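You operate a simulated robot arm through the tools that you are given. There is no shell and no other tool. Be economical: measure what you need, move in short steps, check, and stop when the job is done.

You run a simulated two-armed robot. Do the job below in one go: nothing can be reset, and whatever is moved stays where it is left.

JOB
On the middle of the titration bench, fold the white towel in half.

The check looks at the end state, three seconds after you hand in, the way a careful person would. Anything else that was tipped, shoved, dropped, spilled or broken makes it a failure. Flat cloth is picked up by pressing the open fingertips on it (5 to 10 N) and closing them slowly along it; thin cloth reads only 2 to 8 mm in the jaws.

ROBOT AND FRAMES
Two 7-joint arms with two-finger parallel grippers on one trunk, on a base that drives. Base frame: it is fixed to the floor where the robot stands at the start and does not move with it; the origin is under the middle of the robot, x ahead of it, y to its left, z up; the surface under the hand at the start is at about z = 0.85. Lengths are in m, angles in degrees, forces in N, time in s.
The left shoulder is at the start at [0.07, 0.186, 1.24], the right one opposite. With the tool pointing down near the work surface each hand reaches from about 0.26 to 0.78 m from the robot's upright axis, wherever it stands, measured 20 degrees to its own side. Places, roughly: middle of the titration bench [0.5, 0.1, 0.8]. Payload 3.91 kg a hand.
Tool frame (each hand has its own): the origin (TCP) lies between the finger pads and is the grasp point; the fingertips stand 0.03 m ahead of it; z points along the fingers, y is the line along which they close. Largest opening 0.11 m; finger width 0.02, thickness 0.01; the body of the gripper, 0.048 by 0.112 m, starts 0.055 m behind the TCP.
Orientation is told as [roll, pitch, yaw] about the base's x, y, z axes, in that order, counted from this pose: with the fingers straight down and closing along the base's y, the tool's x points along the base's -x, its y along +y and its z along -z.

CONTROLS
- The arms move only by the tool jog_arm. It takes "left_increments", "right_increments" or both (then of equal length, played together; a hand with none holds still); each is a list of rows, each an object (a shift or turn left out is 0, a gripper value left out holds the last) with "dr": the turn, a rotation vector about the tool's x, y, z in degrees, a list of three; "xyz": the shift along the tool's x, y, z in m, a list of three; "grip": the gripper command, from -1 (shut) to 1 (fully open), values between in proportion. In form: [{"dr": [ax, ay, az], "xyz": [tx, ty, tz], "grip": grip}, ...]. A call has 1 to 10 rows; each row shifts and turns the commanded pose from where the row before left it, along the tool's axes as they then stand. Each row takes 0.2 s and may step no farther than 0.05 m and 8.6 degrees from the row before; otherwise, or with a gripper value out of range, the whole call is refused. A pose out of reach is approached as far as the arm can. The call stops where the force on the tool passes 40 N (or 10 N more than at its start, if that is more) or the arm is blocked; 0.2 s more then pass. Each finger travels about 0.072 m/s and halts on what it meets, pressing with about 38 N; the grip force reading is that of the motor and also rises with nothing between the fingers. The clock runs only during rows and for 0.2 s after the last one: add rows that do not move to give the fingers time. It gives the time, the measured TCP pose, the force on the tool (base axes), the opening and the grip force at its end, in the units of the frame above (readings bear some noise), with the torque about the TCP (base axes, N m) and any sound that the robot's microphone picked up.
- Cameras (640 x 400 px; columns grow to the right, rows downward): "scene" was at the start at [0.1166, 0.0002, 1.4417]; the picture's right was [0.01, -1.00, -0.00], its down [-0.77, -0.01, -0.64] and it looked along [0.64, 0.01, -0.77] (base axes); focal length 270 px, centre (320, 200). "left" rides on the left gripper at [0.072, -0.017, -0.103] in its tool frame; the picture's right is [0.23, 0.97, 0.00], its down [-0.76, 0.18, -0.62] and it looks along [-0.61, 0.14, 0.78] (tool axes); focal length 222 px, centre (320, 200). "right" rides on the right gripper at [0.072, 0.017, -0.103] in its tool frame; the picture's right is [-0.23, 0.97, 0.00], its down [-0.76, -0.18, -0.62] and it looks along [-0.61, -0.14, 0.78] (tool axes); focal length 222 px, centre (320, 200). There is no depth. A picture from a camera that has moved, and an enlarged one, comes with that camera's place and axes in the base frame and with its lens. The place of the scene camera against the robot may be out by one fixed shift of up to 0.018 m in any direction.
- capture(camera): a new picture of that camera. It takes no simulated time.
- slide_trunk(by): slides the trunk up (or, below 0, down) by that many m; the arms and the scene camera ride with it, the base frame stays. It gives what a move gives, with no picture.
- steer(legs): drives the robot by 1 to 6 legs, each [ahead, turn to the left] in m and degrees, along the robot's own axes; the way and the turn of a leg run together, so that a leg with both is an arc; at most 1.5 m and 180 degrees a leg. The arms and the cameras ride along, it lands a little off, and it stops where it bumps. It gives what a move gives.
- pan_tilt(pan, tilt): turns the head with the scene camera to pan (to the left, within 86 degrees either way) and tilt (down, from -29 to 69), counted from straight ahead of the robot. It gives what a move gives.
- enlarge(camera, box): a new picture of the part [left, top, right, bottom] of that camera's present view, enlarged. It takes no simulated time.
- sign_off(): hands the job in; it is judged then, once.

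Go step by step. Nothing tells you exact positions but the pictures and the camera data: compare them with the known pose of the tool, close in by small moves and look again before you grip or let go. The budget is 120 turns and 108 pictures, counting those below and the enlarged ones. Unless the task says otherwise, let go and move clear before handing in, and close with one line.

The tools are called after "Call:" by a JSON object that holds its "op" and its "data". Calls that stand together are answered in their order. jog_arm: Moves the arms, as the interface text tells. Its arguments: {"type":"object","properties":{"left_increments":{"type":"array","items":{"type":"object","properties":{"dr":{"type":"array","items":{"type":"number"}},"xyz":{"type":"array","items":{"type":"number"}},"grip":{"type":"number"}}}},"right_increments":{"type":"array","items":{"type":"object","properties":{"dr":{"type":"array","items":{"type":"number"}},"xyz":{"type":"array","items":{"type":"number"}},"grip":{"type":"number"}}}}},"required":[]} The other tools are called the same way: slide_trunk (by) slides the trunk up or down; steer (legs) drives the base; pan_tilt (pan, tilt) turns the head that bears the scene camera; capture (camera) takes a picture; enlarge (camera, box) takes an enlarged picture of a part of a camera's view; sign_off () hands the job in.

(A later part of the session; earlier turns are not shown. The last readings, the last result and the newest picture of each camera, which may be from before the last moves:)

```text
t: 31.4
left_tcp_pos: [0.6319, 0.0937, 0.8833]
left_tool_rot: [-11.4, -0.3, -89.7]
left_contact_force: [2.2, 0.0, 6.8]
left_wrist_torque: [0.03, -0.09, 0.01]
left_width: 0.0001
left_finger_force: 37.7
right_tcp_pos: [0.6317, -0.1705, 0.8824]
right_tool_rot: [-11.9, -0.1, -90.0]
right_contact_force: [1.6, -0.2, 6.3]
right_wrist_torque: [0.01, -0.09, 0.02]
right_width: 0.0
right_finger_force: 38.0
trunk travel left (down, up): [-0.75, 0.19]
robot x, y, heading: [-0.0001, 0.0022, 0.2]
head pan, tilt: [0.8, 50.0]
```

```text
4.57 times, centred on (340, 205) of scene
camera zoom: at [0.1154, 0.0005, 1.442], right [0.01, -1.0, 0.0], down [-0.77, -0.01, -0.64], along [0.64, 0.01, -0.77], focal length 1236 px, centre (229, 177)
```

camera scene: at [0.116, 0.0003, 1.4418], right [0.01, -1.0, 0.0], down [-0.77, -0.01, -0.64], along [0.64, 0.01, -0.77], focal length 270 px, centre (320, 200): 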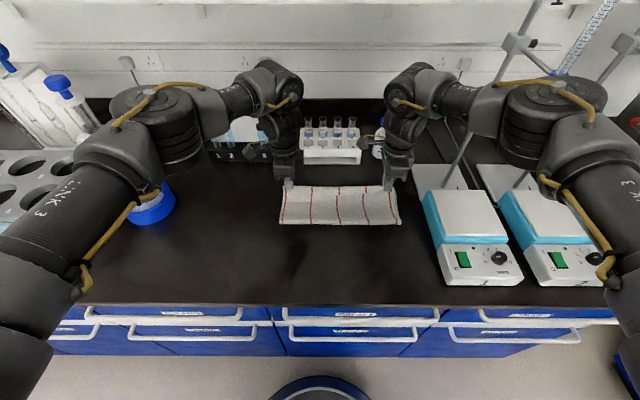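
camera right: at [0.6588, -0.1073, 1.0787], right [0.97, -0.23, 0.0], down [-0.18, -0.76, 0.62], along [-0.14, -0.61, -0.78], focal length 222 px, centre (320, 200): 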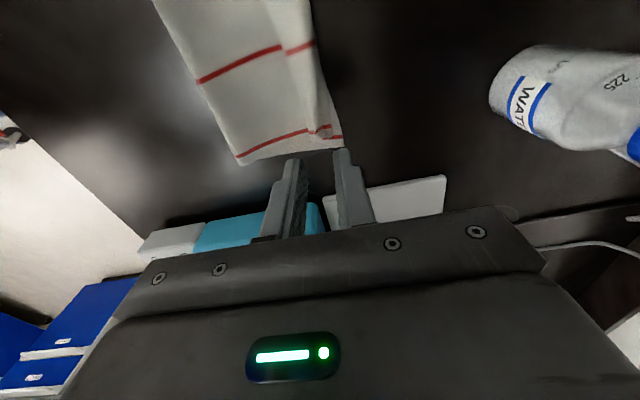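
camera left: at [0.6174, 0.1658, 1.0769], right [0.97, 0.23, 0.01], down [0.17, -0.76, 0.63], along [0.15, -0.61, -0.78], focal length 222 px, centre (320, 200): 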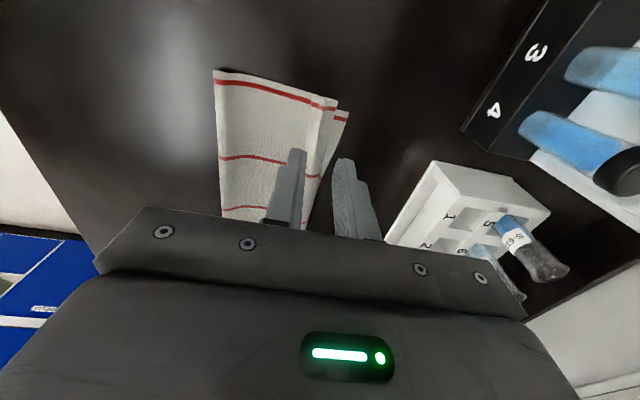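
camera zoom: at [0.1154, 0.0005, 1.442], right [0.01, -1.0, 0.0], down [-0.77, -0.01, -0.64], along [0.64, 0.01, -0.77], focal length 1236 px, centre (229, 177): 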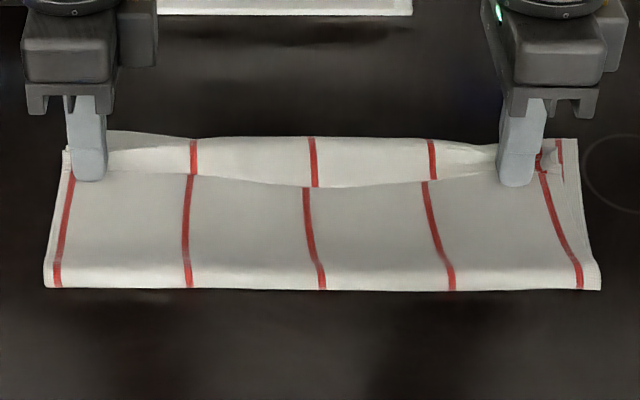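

About 6.5 N on both, with the contact line about in mid-strip. I drag away from the robot by 2 cm and look.

Call:
{"op": "jog_arm", "data": {"left_increments": [{"xyz": [0, 0.0039, -0.0008]}, {"xyz": [0, 0.0039, -0.0008]}, {"xyz": [0, 0.0039, -0.0008]}, {"xyz": [0, 0.0039, -0.0008]}, {"xyz": [0, 0.0039, -0.0008]}], "right_increments": [{"xyz": [0, 0.0039, -0.0008]}, {"xyz": [0, 0.0039, -0.0008]}, {"xyz": [0, 0.0039, -0.0008]}, {"xyz": [0, 0.0039, -0.0008]}, {"xyz": [0, 0.0039, -0.0008]}]}}

Call:
{"op": "enlarge", "data": {"camera": "scene", "box": [270, 180, 410, 230]}}

Call:
{"op": "enlarge", "data": {"camera": "left", "box": [200, 60, 380, 195]}}

Call:
{"op": "enlarge", "data": {"camera": "right", "box": [180, 40, 380, 190]}}

```text
t: 32.6
left_tcp_pos: [0.6328, 0.0931, 0.8834]
left_tool_rot: [-11.2, -0.3, -89.6]
left_contact_force: [-1.9, 0.3, 6.2]
left_wrist_torque: [0.01, 0.01, 0.0]
left_width: 0.0
left_finger_force: 37.4
left hand out of reach, approached as far as the arm can: row 2, 3, 4, 5
right_tcp_pos: [0.6424, -0.1693, 0.8833]
right_tool_rot: [-11.9, 0.0, -90.0]
right_contact_force: [-0.7, -1.8, 5.7]
right_wrist_torque: [-0.09, 0.03, 0.0]
right_width: 0.0
right_finger_force: 38.3
right hand out of reach, approached as far as the arm can: row 4, 5
trunk travel left (down, up): [-0.75, 0.19]
robot x, y, heading: [-0.0003, 0.0015, 0.2]
head pan, tilt: [0.8, 50.0]
```

```text
4.57 times, centred on (340, 205) of scene
camera zoom: at [0.1145, 0.0003, 1.442], right [0.01, -1.0, 0.0], down [-0.77, -0.01, -0.64], along [0.64, 0.01, -0.77], focal length 1236 px, centre (229, 177)
```

zoom: 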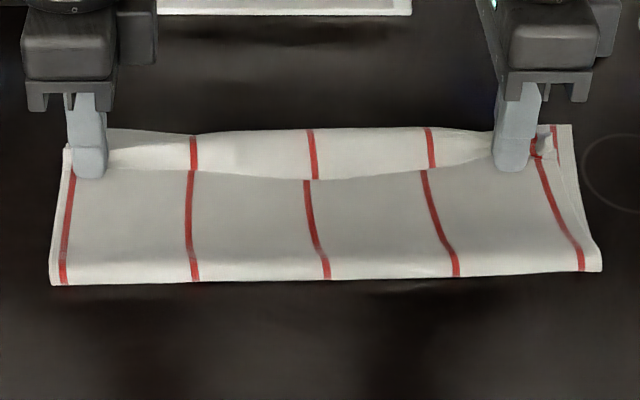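

```text
2.96 times, centred on (290, 128) of left
camera zoom: at [0.6359, 0.1664, 0.9868], right [0.95, 0.23, -0.19], down [0.3, -0.76, 0.58], along [-0.01, -0.61, -0.79], focal length 658 px, centre (409, 415)
```

zoom: 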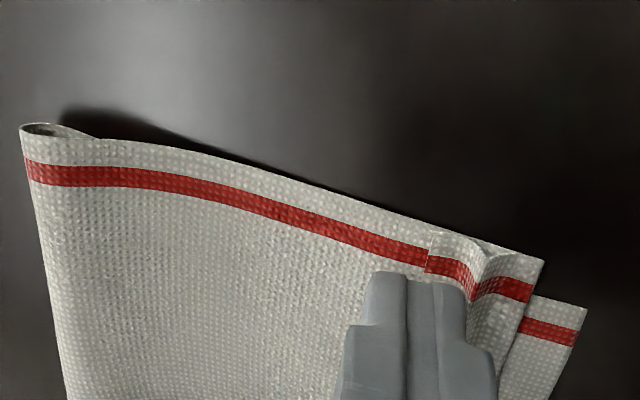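

```text
2.67 times, centred on (280, 115) of right
camera zoom: at [0.6813, -0.0963, 0.9803], right [0.95, -0.23, -0.2], down [-0.05, -0.76, 0.65], along [-0.3, -0.61, -0.74], focal length 592 px, centre (427, 427)
```

zoom: 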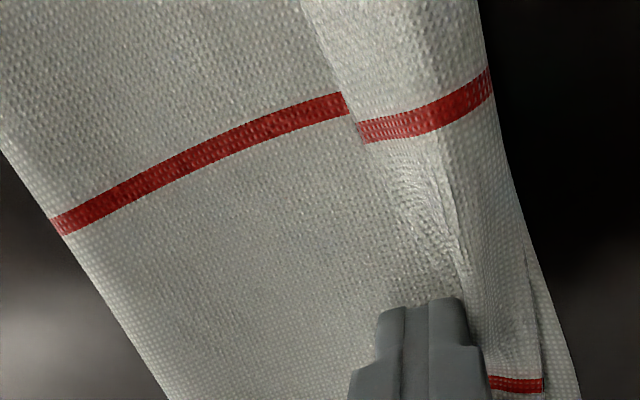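

The drag moved the whole towel a centimetre on the right instead of rolling the strip, and the tilt cost reach. I lift off and look again, and will then hold the body down with one hand while the other rolls the strip.

Call:
{"op": "jog_arm", "data": {"left_increments": [{"xyz": [0, 0, -0.015]}, {"xyz": [0, 0, -0.025]}, {"dr": [-8, 0, 0], "xyz": [0, 0, -0.03]}, {"dr": [-4, 0, 0], "xyz": [0, 0, -0.03]}], "right_increments": [{"xyz": [0, 0, -0.015]}, {"xyz": [0, 0, -0.025]}, {"dr": [-8, 0, 0], "xyz": [0, 0, -0.03]}, {"dr": [-4, 0, 0], "xyz": [0, 0, -0.03]}]}}

Call:
{"op": "enlarge", "data": {"camera": "scene", "box": [270, 180, 410, 230]}}

Call:
{"op": "enlarge", "data": {"camera": "right", "box": [180, 20, 380, 170]}}

Call:
{"op": "enlarge", "data": {"camera": "left", "box": [200, 60, 380, 195]}}

```text
t: 33.6
left_tcp_pos: [0.6502, 0.094, 0.9806]
left_tool_rot: [0.8, -0.2, -89.7]
left_contact_force: [-0.8, 0.7, 0.2]
left_wrist_torque: [-0.02, 0.0, -0.02]
left_width: 0.0
left_finger_force: 38.0
right_tcp_pos: [0.653, -0.1643, 0.9831]
right_tool_rot: [0.2, 0.1, -90.0]
right_contact_force: [-0.3, 0.3, -0.2]
right_wrist_torque: [-0.01, 0.0, -0.01]
right_width: 0.0002
right_finger_force: 37.3
right hand out of reach, approached as far as the arm can: row 2
trunk travel left (down, up): [-0.75, 0.19]
robot x, y, heading: [-0.0043, -0.0012, -0.3]
head pan, tilt: [0.8, 50.0]
```

```text
4.57 times, centred on (340, 205) of scene
camera zoom: at [0.1144, 0.0011, 1.4419], right [0.01, -1.0, 0.0], down [-0.77, -0.01, -0.64], along [0.64, 0.01, -0.77], focal length 1236 px, centre (229, 177)
```

zoom: 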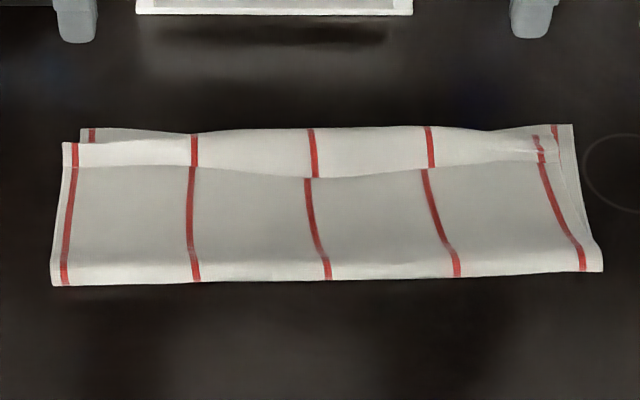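

```text
2.67 times, centred on (280, 95) of right
camera zoom: at [0.6709, -0.0917, 1.0871], right [0.97, -0.23, 0.0], down [-0.18, -0.76, 0.62], along [-0.14, -0.61, -0.78], focal length 592 px, centre (427, 480)
```

zoom: 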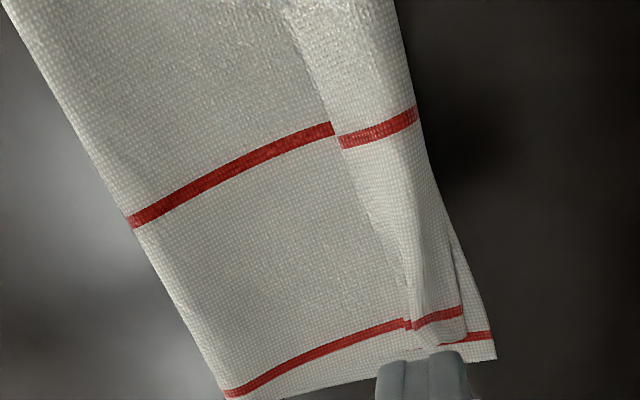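

```text
2.96 times, centred on (290, 128) of left
camera zoom: at [0.6302, 0.1672, 1.0833], right [0.97, 0.23, 0.01], down [0.17, -0.76, 0.63], along [0.16, -0.61, -0.78], focal length 658 px, centre (409, 415)
```

zoom: 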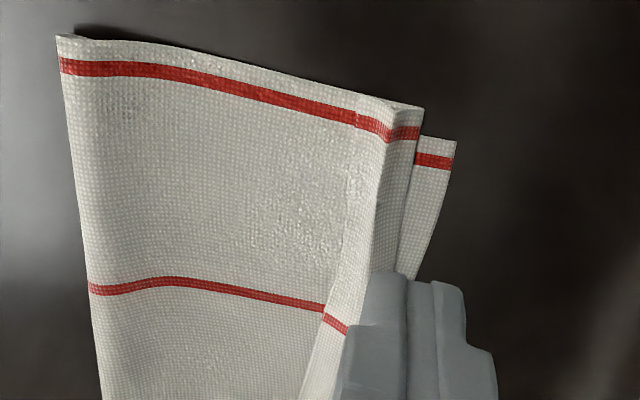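

The strip is still turned back. I anchor the body with the left hand at about (0.585, −0.03) and set the right hand over the right part of the strip, leaning toward the robot for reach.

Call:
{"op": "jog_arm", "data": {"left_increments": [{"xyz": [-0.031, -0.04, 0]}, {"xyz": [-0.031, -0.025, 0]}, {"xyz": [-0.031, 0, 0.0214]}, {"xyz": [-0.031, 0, 0.0214]}, {"xyz": [0, 0, 0.0214]}, {"xyz": [0, 0, 0.0214]}, {}], "right_increments": [{"dr": [-8, 0, 0]}, {"dr": [-8, 0, 0]}, {"xyz": [0, -0.007, 0.0227]}, {"xyz": [0, -0.007, 0.0227]}, {"xyz": [0, -0.007, 0.0227]}, {"xyz": [0, -0.007, 0.0227]}, {}]}}

Call:
{"op": "enlarge", "data": {"camera": "scene", "box": [240, 140, 440, 265]}}

Call:
{"op": "enlarge", "data": {"camera": "right", "box": [180, 40, 380, 190]}}

```text
refused: row 1 steps farther than a row can; nothing moved
```

```text
3.20 times, centred on (340, 202) of scene
camera zoom: at [0.1144, 0.0011, 1.4419], right [0.01, -1.0, 0.0], down [-0.77, -0.01, -0.64], along [0.64, 0.01, -0.77], focal length 866 px, centre (256, 192)
```

zoom: 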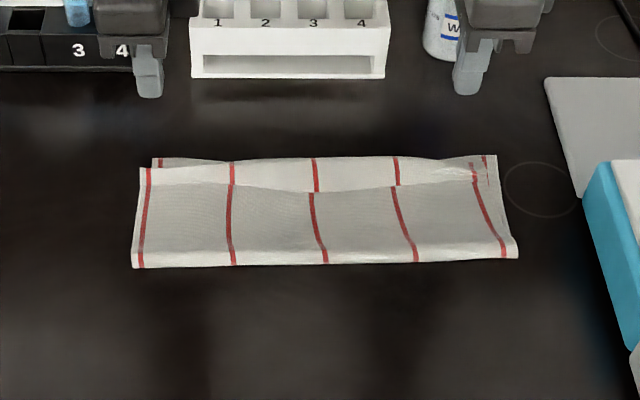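

```text
2.67 times, centred on (280, 115) of right
camera zoom: at [0.6709, -0.0917, 1.0871], right [0.97, -0.23, 0.0], down [-0.18, -0.76, 0.62], along [-0.14, -0.61, -0.78], focal length 592 px, centre (427, 427)
```

zoom: 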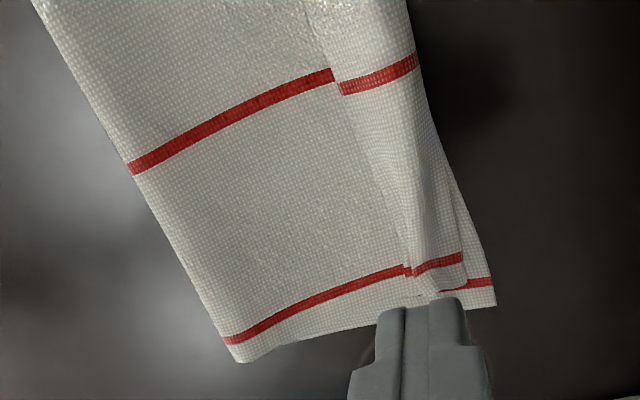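

That first step was too long; I resend with shorter ones.

Call:
{"op": "jog_arm", "data": {"left_increments": [{"xyz": [-0.031, -0.033, 0]}, {"xyz": [-0.031, -0.032, 0]}, {"xyz": [-0.031, 0, 0.0214]}, {"xyz": [-0.031, 0, 0.0214]}, {"xyz": [0, 0, 0.0214]}, {"xyz": [0, 0, 0.0214]}, {}], "right_increments": [{"dr": [-8, 0, 0]}, {"dr": [-8, 0, 0]}, {"xyz": [0, -0.007, 0.0227]}, {"xyz": [0, -0.007, 0.0227]}, {"xyz": [0, -0.007, 0.0227]}, {"xyz": [0, -0.007, 0.0227]}, {}]}}

Call:
{"op": "enlarge", "data": {"camera": "scene", "box": [240, 140, 440, 265]}}

Call:
{"op": "enlarge", "data": {"camera": "right", "box": [180, 40, 380, 190]}}

```text
t: 35.2
left_tcp_pos: [0.5862, -0.032, 0.8963]
left_tool_rot: [0.8, -0.3, -89.8]
left_contact_force: [-0.2, 0.2, -0.7]
left_wrist_torque: [0.0, -0.01, 0.02]
left_width: 0.0
left_finger_force: 37.8
right_tcp_pos: [0.6551, -0.1651, 0.8874]
right_tool_rot: [16.1, 0.1, -90.1]
right_contact_force: [1.3, 0.1, 0.4]
right_wrist_torque: [0.01, 0.01, -0.03]
right_width: 0.0002
right_finger_force: 37.6
trunk travel left (down, up): [-0.75, 0.19]
robot x, y, heading: [-0.0003, 0.0006, 0.0]
head pan, tilt: [0.8, 50.0]
```

```text
3.20 times, centred on (340, 202) of scene
camera zoom: at [0.1154, -0.0004, 1.4419], right [0.01, -1.0, 0.0], down [-0.77, -0.01, -0.64], along [0.64, 0.01, -0.77], focal length 866 px, centre (256, 192)
```

zoom: 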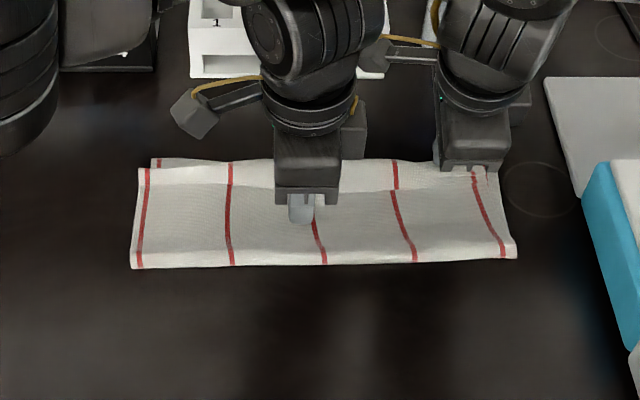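

```text
2.67 times, centred on (280, 115) of right
camera zoom: at [0.6426, -0.0918, 0.991], right [0.94, -0.23, 0.27], down [-0.34, -0.76, 0.55], along [0.08, -0.61, -0.79], focal length 592 px, centre (427, 427)
```

zoom: 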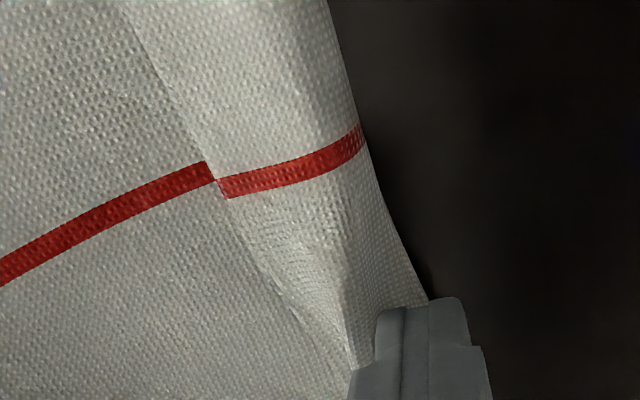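

Both hands are in place. I press the left down as anchor and touch the right to the strip.

Call:
{"op": "jog_arm", "data": {"left_increments": [{"xyz": [0, 0, 0.005]}, {"xyz": [0, 0, 0.005]}, {"xyz": [0, 0, 0.003]}, {"xyz": [0, 0, 0.002]}, {}], "right_increments": [{}, {}, {"xyz": [0, -0.0003, 0.001]}, {"xyz": [0, -0.0003, 0.001]}, {"xyz": [0, -0.0003, 0.001]}]}}

```text
t: 36.4
left_tcp_pos: [0.5875, -0.0323, 0.8801]
left_tool_rot: [0.7, -0.3, -89.7]
left_contact_force: [0.8, -0.3, 9.4]
left_wrist_torque: [0.04, 0.02, 0.02]
left_width: 0.0001
left_finger_force: 38.1
right_tcp_pos: [0.6547, -0.1655, 0.8833]
right_tool_rot: [16.1, 0.0, -90.0]
right_contact_force: [-0.6, -0.2, -0.6]
right_wrist_torque: [-0.05, -0.04, -0.02]
right_width: 0.0001
right_finger_force: 37.5
trunk travel left (down, up): [-0.75, 0.19]
robot x, y, heading: [0.0012, -0.0029, -0.0]
head pan, tilt: [0.8, 50.0]
```

Call:
{"op": "jog_arm", "data": {"left_increments": [{"xyz": [0, 0, 0.0008]}, {}, {}], "right_increments": [{"xyz": [0, -0.0003, 0.0008]}, {}, {}]}}

```text
t: 37.2
left_tcp_pos: [0.5868, -0.0324, 0.8815]
left_tool_rot: [0.8, -0.3, -89.7]
left_contact_force: [5.3, -0.7, 22.2]
left_wrist_torque: [-0.02, -0.03, 0.01]
left_width: 0.0002
left_finger_force: 37.4
right_tcp_pos: [0.6526, -0.1655, 0.8827]
right_tool_rot: [16.2, 0.1, -90.0]
right_contact_force: [0.6, 0.9, 1.5]
right_wrist_torque: [0.04, 0.0, 0.04]
right_width: 0.0002
right_finger_force: 37.9
trunk travel left (down, up): [-0.75, 0.19]
robot x, y, heading: [0.0009, -0.0044, 0.0]
head pan, tilt: [0.8, 50.0]
```

The anchor holds at 22 N and the right touches lightly. I push the strip away from the robot.

Call:
{"op": "jog_arm", "data": {"left_increments": [{}, {}, {}, {}, {}, {}, {}], "right_increments": [{"xyz": [0, -0.0001, 0.0004]}, {"xyz": [0, 0.0038, 0.0011]}, {"xyz": [0, 0.0038, 0.0011]}, {"xyz": [0, 0.0038, 0.0011]}, {"xyz": [0, 0.0038, 0.0011]}, {"xyz": [0, 0.0038, 0.0011]}, {}]}}

Call:
{"op": "enlarge", "data": {"camera": "right", "box": [180, 40, 380, 190]}}

Call:
{"op": "enlarge", "data": {"camera": "scene", "box": [270, 170, 410, 230]}}

```text
t: 38.8
left_tcp_pos: [0.5855, -0.0315, 0.8803]
left_tool_rot: [0.8, -0.3, -89.7]
left_contact_force: [7.2, -3.0, 25.7]
left_wrist_torque: [-0.04, -0.14, 0.01]
left_width: 0.0
left_finger_force: 37.8
right_tcp_pos: [0.6721, -0.1651, 0.8839]
right_tool_rot: [16.1, 0.2, -90.0]
right_contact_force: [-2.4, 1.2, 5.3]
right_wrist_torque: [0.05, 0.08, 0.0]
right_width: 0.0
right_finger_force: 37.6
trunk travel left (down, up): [-0.75, 0.19]
robot x, y, heading: [-0.0036, 0.0011, -0.0]
head pan, tilt: [0.8, 50.0]
```

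```text
2.67 times, centred on (280, 115) of right
camera zoom: at [0.6605, -0.0924, 0.9867], right [0.94, -0.23, 0.27], down [-0.34, -0.76, 0.55], along [0.08, -0.61, -0.79], focal length 592 px, centre (427, 427)
```

zoom: 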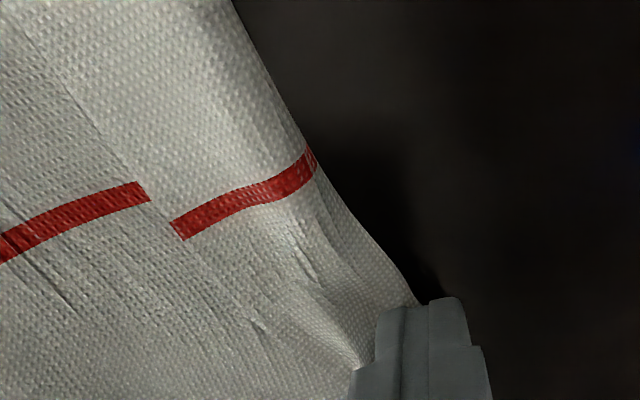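

```text
4.57 times, centred on (340, 200) of scene
camera zoom: at [0.1132, 0.0002, 1.4421], right [0.01, -1.0, 0.0], down [-0.76, -0.01, -0.64], along [0.64, 0.01, -0.76], focal length 1236 px, centre (229, 200)
```

zoom: 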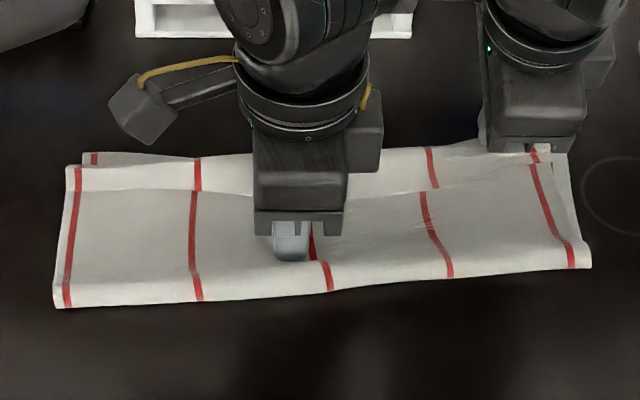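

The towel is shearing rather than unrolling, so I stop that. I lift both hands, and will pinch just the strip near its hem and carry it over to the far edge instead.

Call:
{"op": "jog_arm", "data": {"left_increments": [{"xyz": [0, 0, -0.02]}, {"xyz": [0, 0, -0.04]}, {"xyz": [0.03, 0.013, -0.02]}, {"xyz": [0.03, 0.013, -0.01]}, {"xyz": [0.03, 0.013, 0]}, {"xyz": [0.03, 0.013, 0]}], "right_increments": [{"xyz": [0, 0.005, -0.02]}, {"xyz": [0, 0, -0.03]}, {"dr": [8, 0, 0], "xyz": [0, 0, -0.02]}, {"dr": [8, 0, 0], "xyz": [0, 0, -0.02]}, {"xyz": [0, 0, -0.02], "grip": -0.65}, {}]}}

Call:
{"op": "enlarge", "data": {"camera": "scene", "box": [270, 170, 410, 230]}}

Call:
{"op": "capture", "data": {"camera": "right"}}

Call:
{"op": "capture", "data": {"camera": "left"}}

```text
t: 40.2
left_tcp_pos: [0.638, 0.091, 0.9671]
left_tool_rot: [0.5, -0.4, -89.7]
left_contact_force: [-0.2, -0.1, 0.6]
left_wrist_torque: [-0.03, 0.05, -0.02]
left_width: 0.0002
left_finger_force: 37.7
right_tcp_pos: [0.6576, -0.1658, 0.9904]
right_tool_rot: [-0.2, 0.0, -90.0]
right_contact_force: [0.3, 0.4, 0.2]
right_wrist_torque: [-0.06, -0.02, -0.01]
right_width: 0.0194
right_finger_force: 0.0
trunk travel left (down, up): [-0.75, 0.19]
robot x, y, heading: [-0.0023, -0.003, 0.2]
head pan, tilt: [0.8, 50.0]
```

```text
4.57 times, centred on (340, 200) of scene
camera zoom: at [0.1181, 0.0021, 1.4416], right [0.01, -1.0, 0.0], down [-0.77, -0.01, -0.64], along [0.64, 0.01, -0.77], focal length 1236 px, centre (229, 200)
```

zoom: 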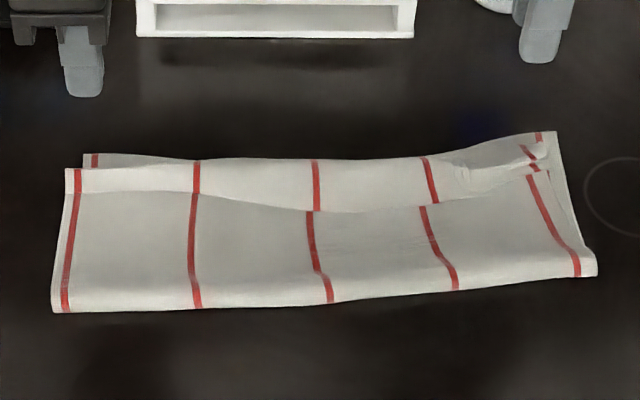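

```text
61 pictures are left
camera right: at [0.6748, -0.0928, 1.0931], right [0.97, -0.23, 0.0], down [-0.18, -0.76, 0.62], along [-0.14, -0.61, -0.78], focal length 222 px, centre (320, 200)
```

right: 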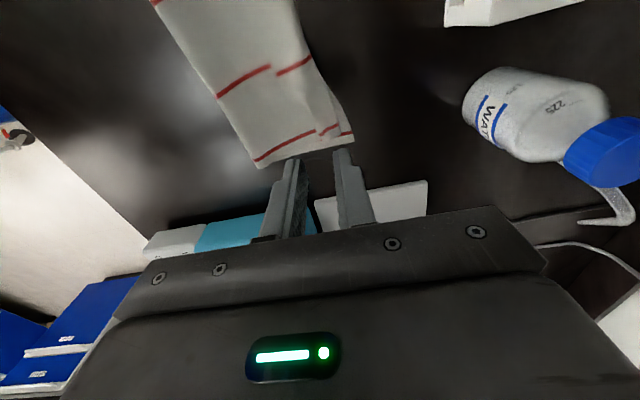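

```text
60 pictures are left
camera left: at [0.6197, 0.1638, 1.0696], right [0.97, 0.23, 0.01], down [0.18, -0.76, 0.63], along [0.15, -0.61, -0.78], focal length 222 px, centre (320, 200)
```

left: 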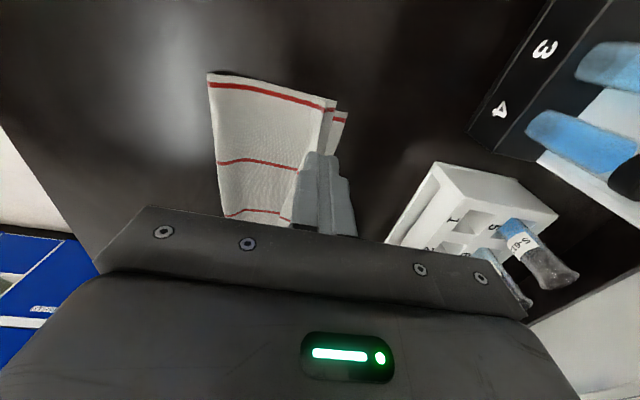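

The right corner changed; I look closer at it.

Call:
{"op": "enlarge", "data": {"camera": "right", "box": [230, 40, 370, 180]}}

Call:
{"op": "enlarge", "data": {"camera": "scene", "box": [350, 180, 420, 230]}}

```text
2.86 times, centred on (300, 110) of right
camera zoom: at [0.6748, -0.0928, 1.0931], right [0.97, -0.23, 0.0], down [-0.18, -0.76, 0.62], along [-0.14, -0.61, -0.78], focal length 635 px, centre (377, 457)
```

zoom: 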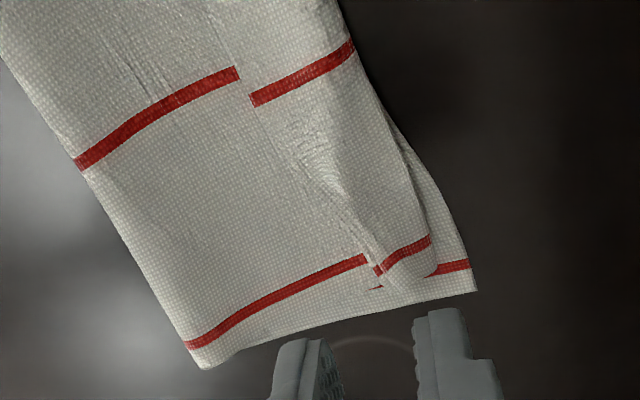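

```text
8.00 times, centred on (385, 205) of scene
camera zoom: at [0.1181, 0.0021, 1.4416], right [0.01, -1.0, 0.0], down [-0.77, -0.01, -0.64], along [0.64, 0.01, -0.77], focal length 2164 px, centre (-200, 160)
```

zoom: 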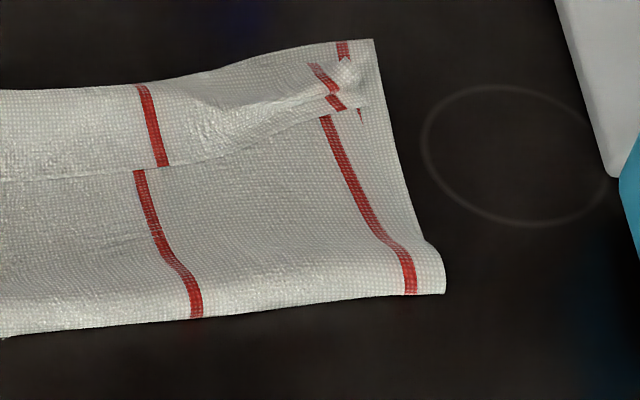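

The strip spans x≈0.625–0.647 at the left and 0.651–0.676 at the right. I set a small 1 cm opening and come down over both.

Call:
{"op": "jog_arm", "data": {"left_increments": [{"xyz": [0, -0.002, 0.025], "grip": -0.82}, {"xyz": [0, 0, 0.025]}, {"xyz": [0, 0, 0.024]}, {}], "right_increments": [{"xyz": [-0.004, 0.0045, 0.033], "grip": -0.82}, {"xyz": [0, 0, 0.032]}, {"xyz": [0, 0, 0.032]}, {}]}}

Call:
{"op": "enlarge", "data": {"camera": "left", "box": [200, 60, 400, 210]}}

Call:
{"op": "enlarge", "data": {"camera": "right", "box": [200, 60, 400, 210]}}

Call:
{"op": "enlarge", "data": {"camera": "scene", "box": [270, 170, 410, 230]}}

```text
t: 41.2
left_tcp_pos: [0.6364, 0.0879, 0.8933]
left_tool_rot: [0.5, -0.4, -89.7]
left_contact_force: [0.1, 0.1, 0.8]
left_wrist_torque: [0.03, 0.02, -0.04]
left_width: 0.0099
left_finger_force: 0.0
right_tcp_pos: [0.6612, -0.1682, 0.8946]
right_tool_rot: [0.0, 0.0, -90.0]
right_contact_force: [0.3, 0.5, -0.9]
right_wrist_torque: [-0.01, 0.01, 0.05]
right_width: 0.0098
right_finger_force: 0.1
trunk travel left (down, up): [-0.75, 0.19]
robot x, y, heading: [0.0017, -0.0022, -0.2]
head pan, tilt: [0.8, 50.0]
```

```text
2.67 times, centred on (300, 135) of left
camera zoom: at [0.617, 0.1604, 0.9964], right [0.97, 0.23, 0.01], down [0.17, -0.76, 0.63], along [0.15, -0.61, -0.78], focal length 592 px, centre (373, 373)
```

zoom: 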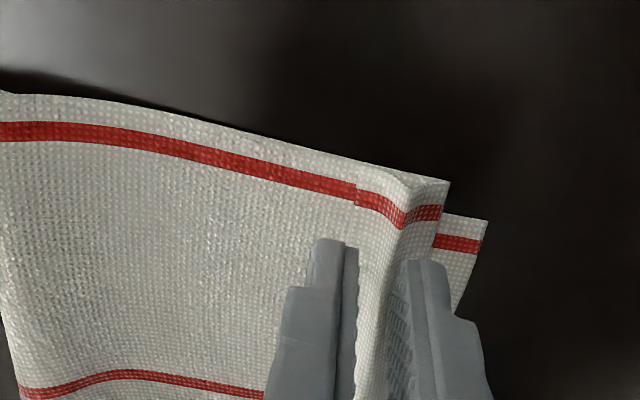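

```text
2.67 times, centred on (300, 135) of right
camera zoom: at [0.6787, -0.0963, 0.9974], right [0.97, -0.23, 0.0], down [-0.18, -0.76, 0.62], along [-0.14, -0.61, -0.78], focal length 592 px, centre (373, 373)
```

zoom: 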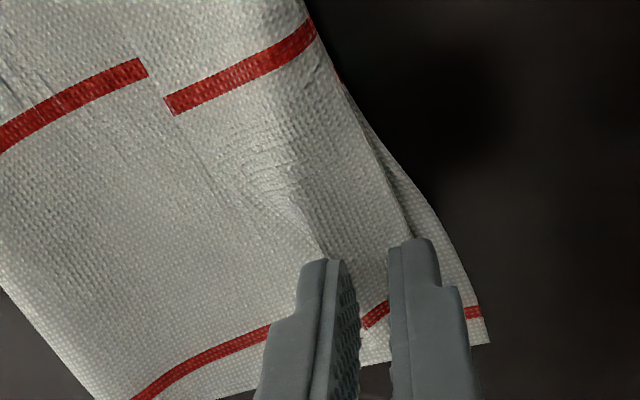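

```text
4.57 times, centred on (340, 200) of scene
camera zoom: at [0.1163, 0.0003, 1.4418], right [0.01, -1.0, 0.0], down [-0.77, -0.01, -0.64], along [0.64, 0.01, -0.77], focal length 1236 px, centre (229, 200)
```

zoom: 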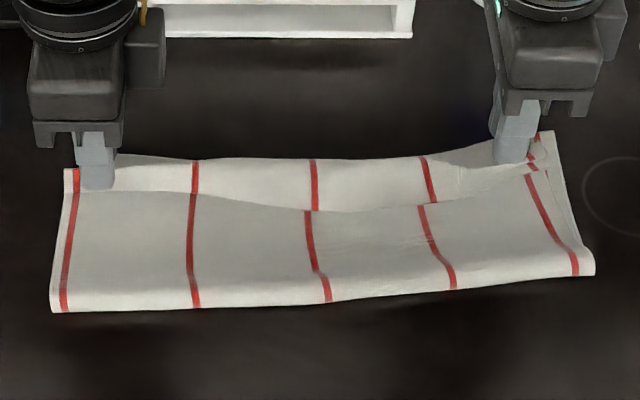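

The fingers straddle the strip well on both sides. I lower to contact.

Call:
{"op": "jog_arm", "data": {"left_increments": [{"xyz": [0, 0, 0.005]}, {"xyz": [0, 0, 0.004]}, {"xyz": [0, 0, 0.001]}, {"xyz": [0, 0, 0.001]}, {}], "right_increments": [{"xyz": [0, 0, 0.005]}, {"xyz": [0, 0, 0.004]}, {"xyz": [0, 0, 0.001]}, {"xyz": [0, 0, 0.001]}, {}]}}

```text
t: 42.4
left_tcp_pos: [0.6348, 0.0895, 0.8837]
left_tool_rot: [0.6, -0.4, -89.7]
left_contact_force: [-0.7, 0.4, 0.3]
left_wrist_torque: [0.03, -0.02, 0.0]
left_width: 0.0099
left_finger_force: 0.1
right_tcp_pos: [0.6619, -0.1701, 0.8827]
right_tool_rot: [0.0, 0.0, -90.0]
right_contact_force: [-0.9, 0.5, 0.4]
right_wrist_torque: [0.01, -0.04, 0.03]
right_width: 0.0099
right_finger_force: 0.0
trunk travel left (down, up): [-0.75, 0.19]
robot x, y, heading: [0.0001, -0.001, 0.3]
head pan, tilt: [0.8, 50.0]
```

Call:
{"op": "jog_arm", "data": {"left_increments": [{"xyz": [0, 0, 0.001]}, {"xyz": [0, 0, 0.0005]}, {}, {}], "right_increments": [{"xyz": [0, 0, 0.001]}, {}, {}, {}]}}

```text
t: 43.4
left_tcp_pos: [0.6359, 0.0887, 0.8834]
left_tool_rot: [0.7, -0.2, -89.8]
left_contact_force: [-0.1, 0.2, 0.5]
left_wrist_torque: [-0.03, 0.03, 0.02]
left_width: 0.01
left_finger_force: 0.0
right_tcp_pos: [0.6623, -0.1691, 0.8838]
right_tool_rot: [0.0, -0.1, -90.0]
right_contact_force: [0.5, -0.8, 6.1]
right_wrist_torque: [-0.01, 0.05, 0.0]
right_width: 0.01
right_finger_force: 0.0
trunk travel left (down, up): [-0.75, 0.19]
robot x, y, heading: [0.0027, -0.0005, -0.1]
head pan, tilt: [0.8, 50.0]
```

Right is at 6 N; the left needs a touch more.

Call:
{"op": "jog_arm", "data": {"left_increments": [{"xyz": [0, 0, 0.0008]}, {}, {}]}}

```text
t: 44.2
left_tcp_pos: [0.636, 0.0885, 0.8828]
left_tool_rot: [0.8, -0.3, -89.8]
left_contact_force: [0.0, -0.1, 0.3]
left_wrist_torque: [0.03, 0.0, 0.01]
left_width: 0.0101
left_finger_force: 0.3
right_tcp_pos: [0.661, -0.1701, 0.8818]
right_tool_rot: [0.1, -0.1, -90.0]
right_contact_force: [0.4, 0.1, 6.0]
right_wrist_torque: [-0.01, 0.0, 0.0]
right_width: 0.0096
right_finger_force: 0.1
trunk travel left (down, up): [-0.75, 0.19]
robot x, y, heading: [-0.0012, -0.0021, 0.0]
head pan, tilt: [0.8, 50.0]
```

Call:
{"op": "jog_arm", "data": {"left_increments": [{"xyz": [0, 0, 0.0008]}, {}, {"xyz": [0, 0, 0.0006]}, {}]}}

```text
t: 45.2
left_tcp_pos: [0.637, 0.0876, 0.8836]
left_tool_rot: [0.6, -0.3, -89.7]
left_contact_force: [0.4, 0.4, 8.9]
left_wrist_torque: [0.08, 0.09, 0.01]
left_width: 0.0099
left_finger_force: 0.0
right_tcp_pos: [0.6614, -0.1687, 0.883]
right_tool_rot: [0.2, 0.0, -90.1]
right_contact_force: [1.9, 0.0, 2.8]
right_wrist_torque: [0.01, -0.01, 0.0]
right_width: 0.0092
right_finger_force: 0.1
trunk travel left (down, up): [-0.75, 0.19]
robot x, y, heading: [0.0025, 0.0001, 0.0]
head pan, tilt: [0.8, 50.0]
```

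Contact is light on both. I close slowly, then lift 2.5 cm and look.

Call:
{"op": "jog_arm", "data": {"left_increments": [{"xyz": [0, 0, -0.0002], "grip": -0.85}, {"grip": -0.88}, {"grip": -0.91}, {"grip": -0.94}, {"grip": -0.97}, {"grip": -1}, {}, {}], "right_increments": [{"xyz": [0, 0, 0.0002], "grip": -0.85}, {"grip": -0.88}, {"grip": -0.91}, {"grip": -0.94}, {"grip": -0.97}, {"grip": -1}, {}, {}]}}

Call:
{"op": "jog_arm", "data": {"left_increments": [{"xyz": [0, 0, -0.008]}, {"xyz": [0, 0, -0.008]}, {"xyz": [0, 0, -0.009]}, {}], "right_increments": [{"xyz": [0, 0, -0.008]}, {"xyz": [0, 0, -0.008]}, {"xyz": [0, 0, -0.009]}, {}]}}

Call:
{"op": "enlarge", "data": {"camera": "left", "box": [200, 60, 400, 210]}}

Call:
{"op": "enlarge", "data": {"camera": "right", "box": [200, 60, 400, 210]}}

Call:
{"op": "enlarge", "data": {"camera": "scene", "box": [270, 170, 410, 230]}}

```text
t: 47.0
left_tcp_pos: [0.6349, 0.0879, 0.8822]
left_tool_rot: [0.6, -0.3, -89.7]
left_contact_force: [-2.6, -0.2, 8.9]
left_wrist_torque: [0.05, 0.09, 0.01]
left_width: 0.0
left_finger_force: 37.6
right_tcp_pos: [0.6598, -0.169, 0.8827]
right_tool_rot: [0.0, -0.1, -90.0]
right_contact_force: [-0.6, 0.5, 3.3]
right_wrist_torque: [-0.02, 0.01, -0.01]
right_width: 0.0
right_finger_force: 37.3
trunk travel left (down, up): [-0.75, 0.19]
robot x, y, heading: [-0.001, 0.0019, 0.1]
head pan, tilt: [0.8, 50.0]
```

```text
t: 48.0
left_tcp_pos: [0.637, 0.0883, 0.9054]
left_tool_rot: [0.6, -0.3, -89.7]
left_contact_force: [0.1, 0.1, -0.4]
left_wrist_torque: [0.01, 0.01, 0.01]
left_width: 0.0001
left_finger_force: 37.8
right_tcp_pos: [0.6619, -0.1685, 0.9044]
right_tool_rot: [0.0, 0.0, -90.0]
right_contact_force: [0.4, 0.6, 0.3]
right_wrist_torque: [0.01, -0.02, 0.03]
right_width: 0.0
right_finger_force: 37.6
trunk travel left (down, up): [-0.75, 0.19]
robot x, y, heading: [-0.0006, 0.0016, -0.0]
head pan, tilt: [0.8, 50.0]
```

```text
2.67 times, centred on (300, 135) of left
camera zoom: at [0.6175, 0.1623, 1.0076], right [0.97, 0.23, 0.01], down [0.17, -0.76, 0.63], along [0.15, -0.61, -0.78], focal length 592 px, centre (373, 373)
```

zoom: 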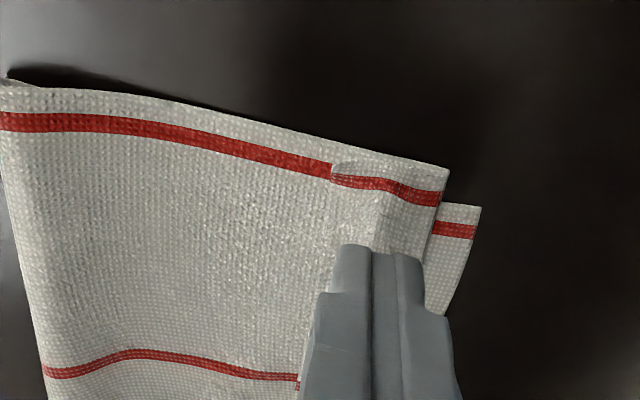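

```text
2.67 times, centred on (300, 135) of right
camera zoom: at [0.6789, -0.096, 1.0088], right [0.97, -0.23, 0.0], down [-0.18, -0.76, 0.62], along [-0.14, -0.61, -0.78], focal length 592 px, centre (373, 373)
```

zoom: 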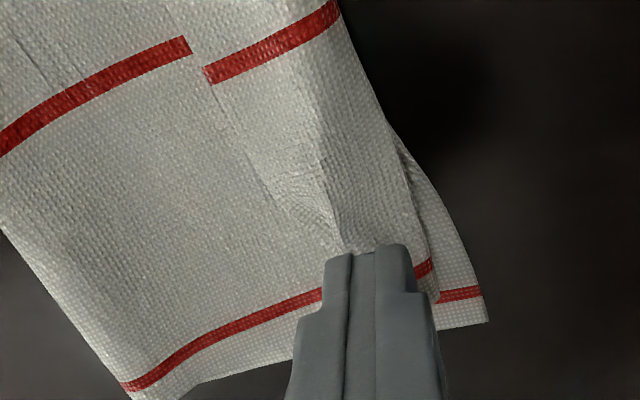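

```text
4.57 times, centred on (340, 200) of scene
camera zoom: at [0.1169, 0.0002, 1.4417], right [0.01, -1.0, 0.0], down [-0.77, -0.01, -0.64], along [0.64, 0.01, -0.77], focal length 1236 px, centre (229, 200)
```

zoom: 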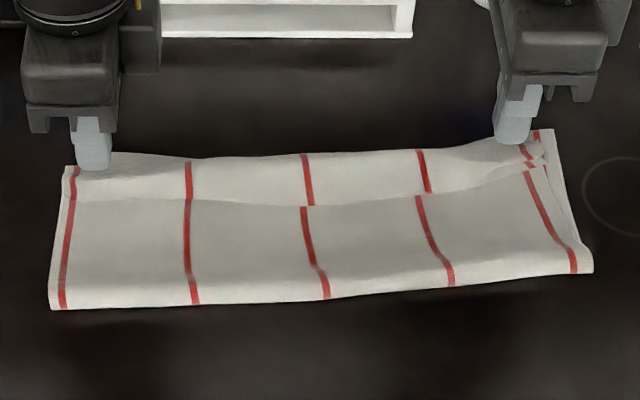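

The 1 cm pinch took in too little cloth and slipped (width 0). The strip now spans x≈0.621–0.650 at the left and 0.644–0.676 at the right, so I try a 2 cm opening centred a little nearer the hem.

Call:
{"op": "jog_arm", "data": {"left_increments": [{"xyz": [0, -0.003, -0.003], "grip": -0.63}, {}, {"xyz": [0, 0, 0.013]}, {"xyz": [0, 0, 0.01]}, {"xyz": [0, 0, 0.001]}, {"xyz": [0, 0, 0.001]}, {"xyz": [0, 0, 0.001]}, {}], "right_increments": [{"xyz": [0, -0.004, -0.003], "grip": -0.63}, {}, {"xyz": [0, 0, 0.013]}, {"xyz": [0, 0, 0.01]}, {"xyz": [0, 0, 0.001]}, {"xyz": [0, 0, 0.001]}, {}, {}]}}

```text
t: 49.8
left_tcp_pos: [0.6325, 0.0886, 0.8835]
left_tool_rot: [0.5, -0.3, -89.6]
left_contact_force: [-0.9, 0.5, -0.6]
left_wrist_torque: [0.01, 0.0, 0.03]
left_width: 0.0205
left_finger_force: 0.1
right_tcp_pos: [0.6568, -0.169, 0.8835]
right_tool_rot: [0.0, 0.1, -90.0]
right_contact_force: [-1.3, 0.5, 0.4]
right_wrist_torque: [0.01, -0.02, 0.02]
right_width: 0.0203
right_finger_force: 0.0
trunk travel left (down, up): [-0.75, 0.19]
robot x, y, heading: [-0.0014, 0.0011, -0.0]
head pan, tilt: [0.8, 50.0]
```

Call:
{"op": "jog_arm", "data": {"left_increments": [{"xyz": [0, 0, 0.001]}, {"xyz": [0, 0, 0.001]}, {}, {}], "right_increments": [{"xyz": [0, 0, 0.001]}, {"xyz": [0, 0, 0.0005]}, {}, {}]}}

```text
t: 50.8
left_tcp_pos: [0.6319, 0.0883, 0.8819]
left_tool_rot: [0.9, -0.3, -89.7]
left_contact_force: [2.4, 2.1, 13.9]
left_wrist_torque: [0.1, 0.01, -0.05]
left_width: 0.0199
left_finger_force: 0.0
right_tcp_pos: [0.6564, -0.1693, 0.883]
right_tool_rot: [0.1, 0.0, -90.0]
right_contact_force: [0.7, -0.2, -0.9]
right_wrist_torque: [-0.07, -0.02, 0.02]
right_width: 0.0206
right_finger_force: 0.0
trunk travel left (down, up): [-0.75, 0.19]
robot x, y, heading: [-0.0029, -0.0016, -0.0]
head pan, tilt: [0.8, 50.0]
```

Call:
{"op": "jog_arm", "data": {"left_increments": [{"xyz": [0, 0, -0.0007]}, {}, {}], "right_increments": [{"xyz": [0, 0, 0.001]}, {}, {}]}}

```text
t: 51.6
left_tcp_pos: [0.6314, 0.0889, 0.8826]
left_tool_rot: [0.7, -0.3, -89.6]
left_contact_force: [3.4, 0.8, 10.7]
left_wrist_torque: [0.09, -0.02, -0.05]
left_width: 0.0195
left_finger_force: 0.0
right_tcp_pos: [0.6577, -0.1689, 0.8832]
right_tool_rot: [-0.1, 0.0, -90.0]
right_contact_force: [0.2, 0.1, 1.9]
right_wrist_torque: [-0.01, -0.02, 0.01]
right_width: 0.0201
right_finger_force: 0.1
trunk travel left (down, up): [-0.75, 0.19]
robot x, y, heading: [0.0017, -0.0022, 0.1]
head pan, tilt: [0.8, 50.0]
```

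Contact is fair on both (11 N and about 2 N, trimmed in the first row). I close slowly.

Call:
{"op": "jog_arm", "data": {"left_increments": [{"xyz": [0, 0, -0.0005], "grip": -0.67}, {"grip": -0.71}, {"grip": -0.75}, {"grip": -0.79}, {"grip": -0.83}, {"grip": -0.87}, {"grip": -0.91}, {"grip": -0.95}, {"grip": -1}, {}], "right_increments": [{"xyz": [0, 0, 0.0005], "grip": -0.67}, {"grip": -0.71}, {"grip": -0.75}, {"grip": -0.79}, {"grip": -0.83}, {"grip": -0.87}, {"grip": -0.91}, {"grip": -0.95}, {"grip": -1}, {}]}}

Call:
{"op": "enlarge", "data": {"camera": "left", "box": [200, 60, 400, 210]}}

Call:
{"op": "enlarge", "data": {"camera": "right", "box": [200, 60, 400, 210]}}

```text
t: 53.8
left_tcp_pos: [0.6323, 0.0896, 0.8826]
left_tool_rot: [0.7, -0.4, -89.6]
left_contact_force: [1.2, 0.8, 0.1]
left_wrist_torque: [-0.01, -0.01, 0.01]
left_width: 0.0014
left_finger_force: 38.0
right_tcp_pos: [0.6578, -0.1683, 0.8813]
right_tool_rot: [0.1, 0.0, -90.0]
right_contact_force: [0.3, 0.1, 10.6]
right_wrist_torque: [0.0, -0.04, 0.05]
right_width: 0.002
right_finger_force: 37.6
trunk travel left (down, up): [-0.75, 0.19]
robot x, y, heading: [0.0029, -0.0013, -0.1]
head pan, tilt: [0.8, 50.0]
```

```text
2.67 times, centred on (300, 135) of left
camera zoom: at [0.613, 0.1623, 0.9849], right [0.97, 0.23, 0.01], down [0.17, -0.76, 0.63], along [0.15, -0.61, -0.78], focal length 592 px, centre (373, 373)
```

zoom: 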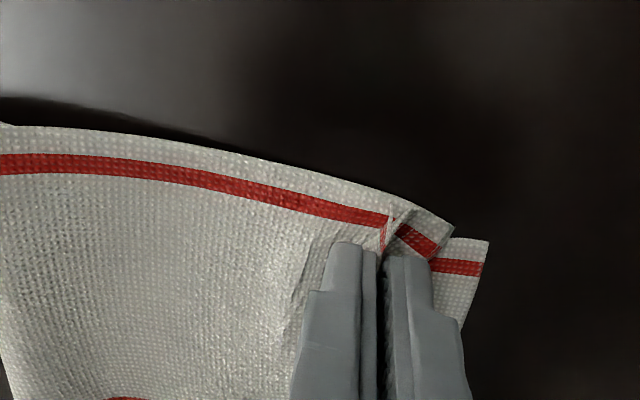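

```text
2.67 times, centred on (300, 135) of right
camera zoom: at [0.6743, -0.096, 0.9846], right [0.97, -0.23, 0.0], down [-0.18, -0.76, 0.62], along [-0.14, -0.61, -0.78], focal length 592 px, centre (373, 373)
```

zoom: 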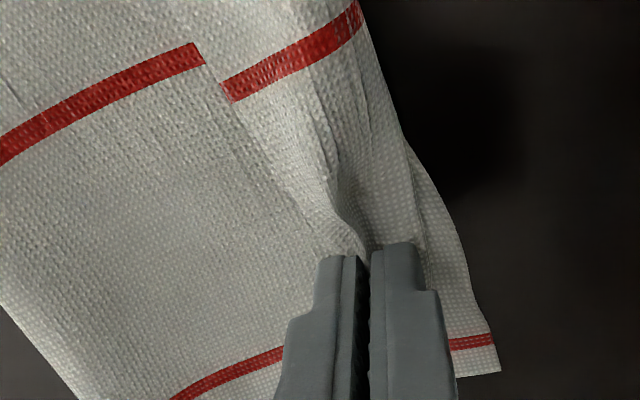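

Both hands hold cloth now (1.4 and 2.0 mm). I lift to see which layers came.

Call:
{"op": "jog_arm", "data": {"left_increments": [{"xyz": [0, 0, -0.01]}, {"xyz": [0, 0, -0.01]}, {"xyz": [0, 0, -0.01]}, {"xyz": [0, 0, -0.01]}, {}], "right_increments": [{"xyz": [0, 0, -0.01]}, {"xyz": [0, 0, -0.01]}, {"xyz": [0, 0, -0.01]}, {"xyz": [0, 0, -0.01]}, {}]}}

Call:
{"op": "enlarge", "data": {"camera": "left", "box": [200, 60, 400, 210]}}

Call:
{"op": "enlarge", "data": {"camera": "right", "box": [200, 60, 400, 210]}}

Call:
{"op": "enlarge", "data": {"camera": "scene", "box": [270, 170, 410, 230]}}

```text
t: 55.0
left_tcp_pos: [0.6325, 0.0886, 0.9232]
left_tool_rot: [0.5, -0.3, -89.7]
left_contact_force: [0.1, -0.3, -0.4]
left_wrist_torque: [0.04, 0.02, -0.02]
left_width: 0.0016
left_finger_force: 38.5
right_tcp_pos: [0.6571, -0.1691, 0.9218]
right_tool_rot: [0.1, 0.0, -90.0]
right_contact_force: [0.5, -0.2, 0.5]
right_wrist_torque: [0.0, 0.01, 0.0]
right_width: 0.0018
right_finger_force: 37.9
trunk travel left (down, up): [-0.75, 0.19]
robot x, y, heading: [0.0024, -0.0007, -0.2]
head pan, tilt: [0.8, 50.0]
```

```text
2.67 times, centred on (300, 135) of left
camera zoom: at [0.6139, 0.1627, 1.0253], right [0.97, 0.23, 0.01], down [0.17, -0.76, 0.63], along [0.15, -0.61, -0.78], focal length 592 px, centre (373, 373)
```

zoom: 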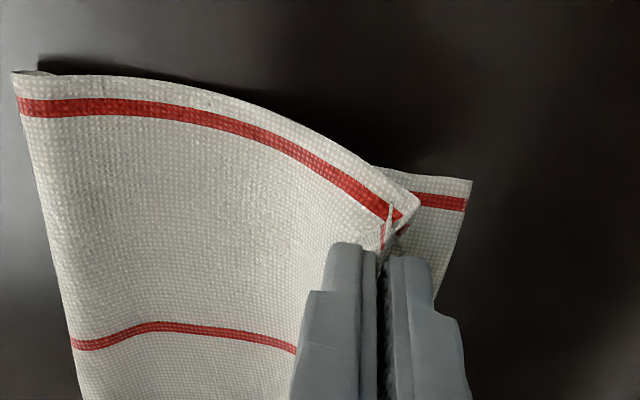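

```text
2.67 times, centred on (300, 135) of right
camera zoom: at [0.6748, -0.0965, 1.0247], right [0.97, -0.23, 0.0], down [-0.18, -0.76, 0.62], along [-0.14, -0.61, -0.78], focal length 592 px, centre (373, 373)
```

zoom: 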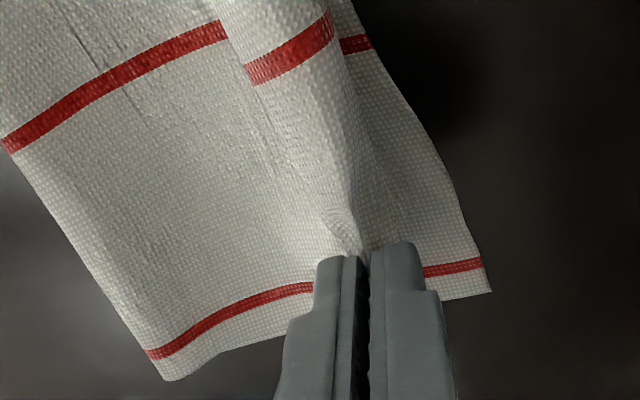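

```text
4.57 times, centred on (340, 200) of scene
camera zoom: at [0.1168, 0.0003, 1.4417], right [0.01, -1.0, 0.0], down [-0.77, -0.01, -0.64], along [0.64, 0.01, -0.77], focal length 1236 px, centre (229, 200)
```

zoom: 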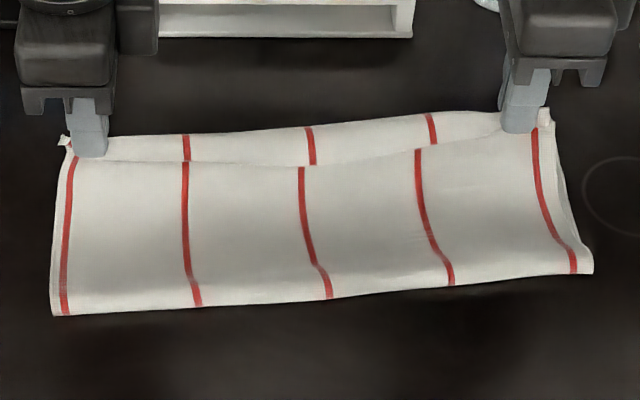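

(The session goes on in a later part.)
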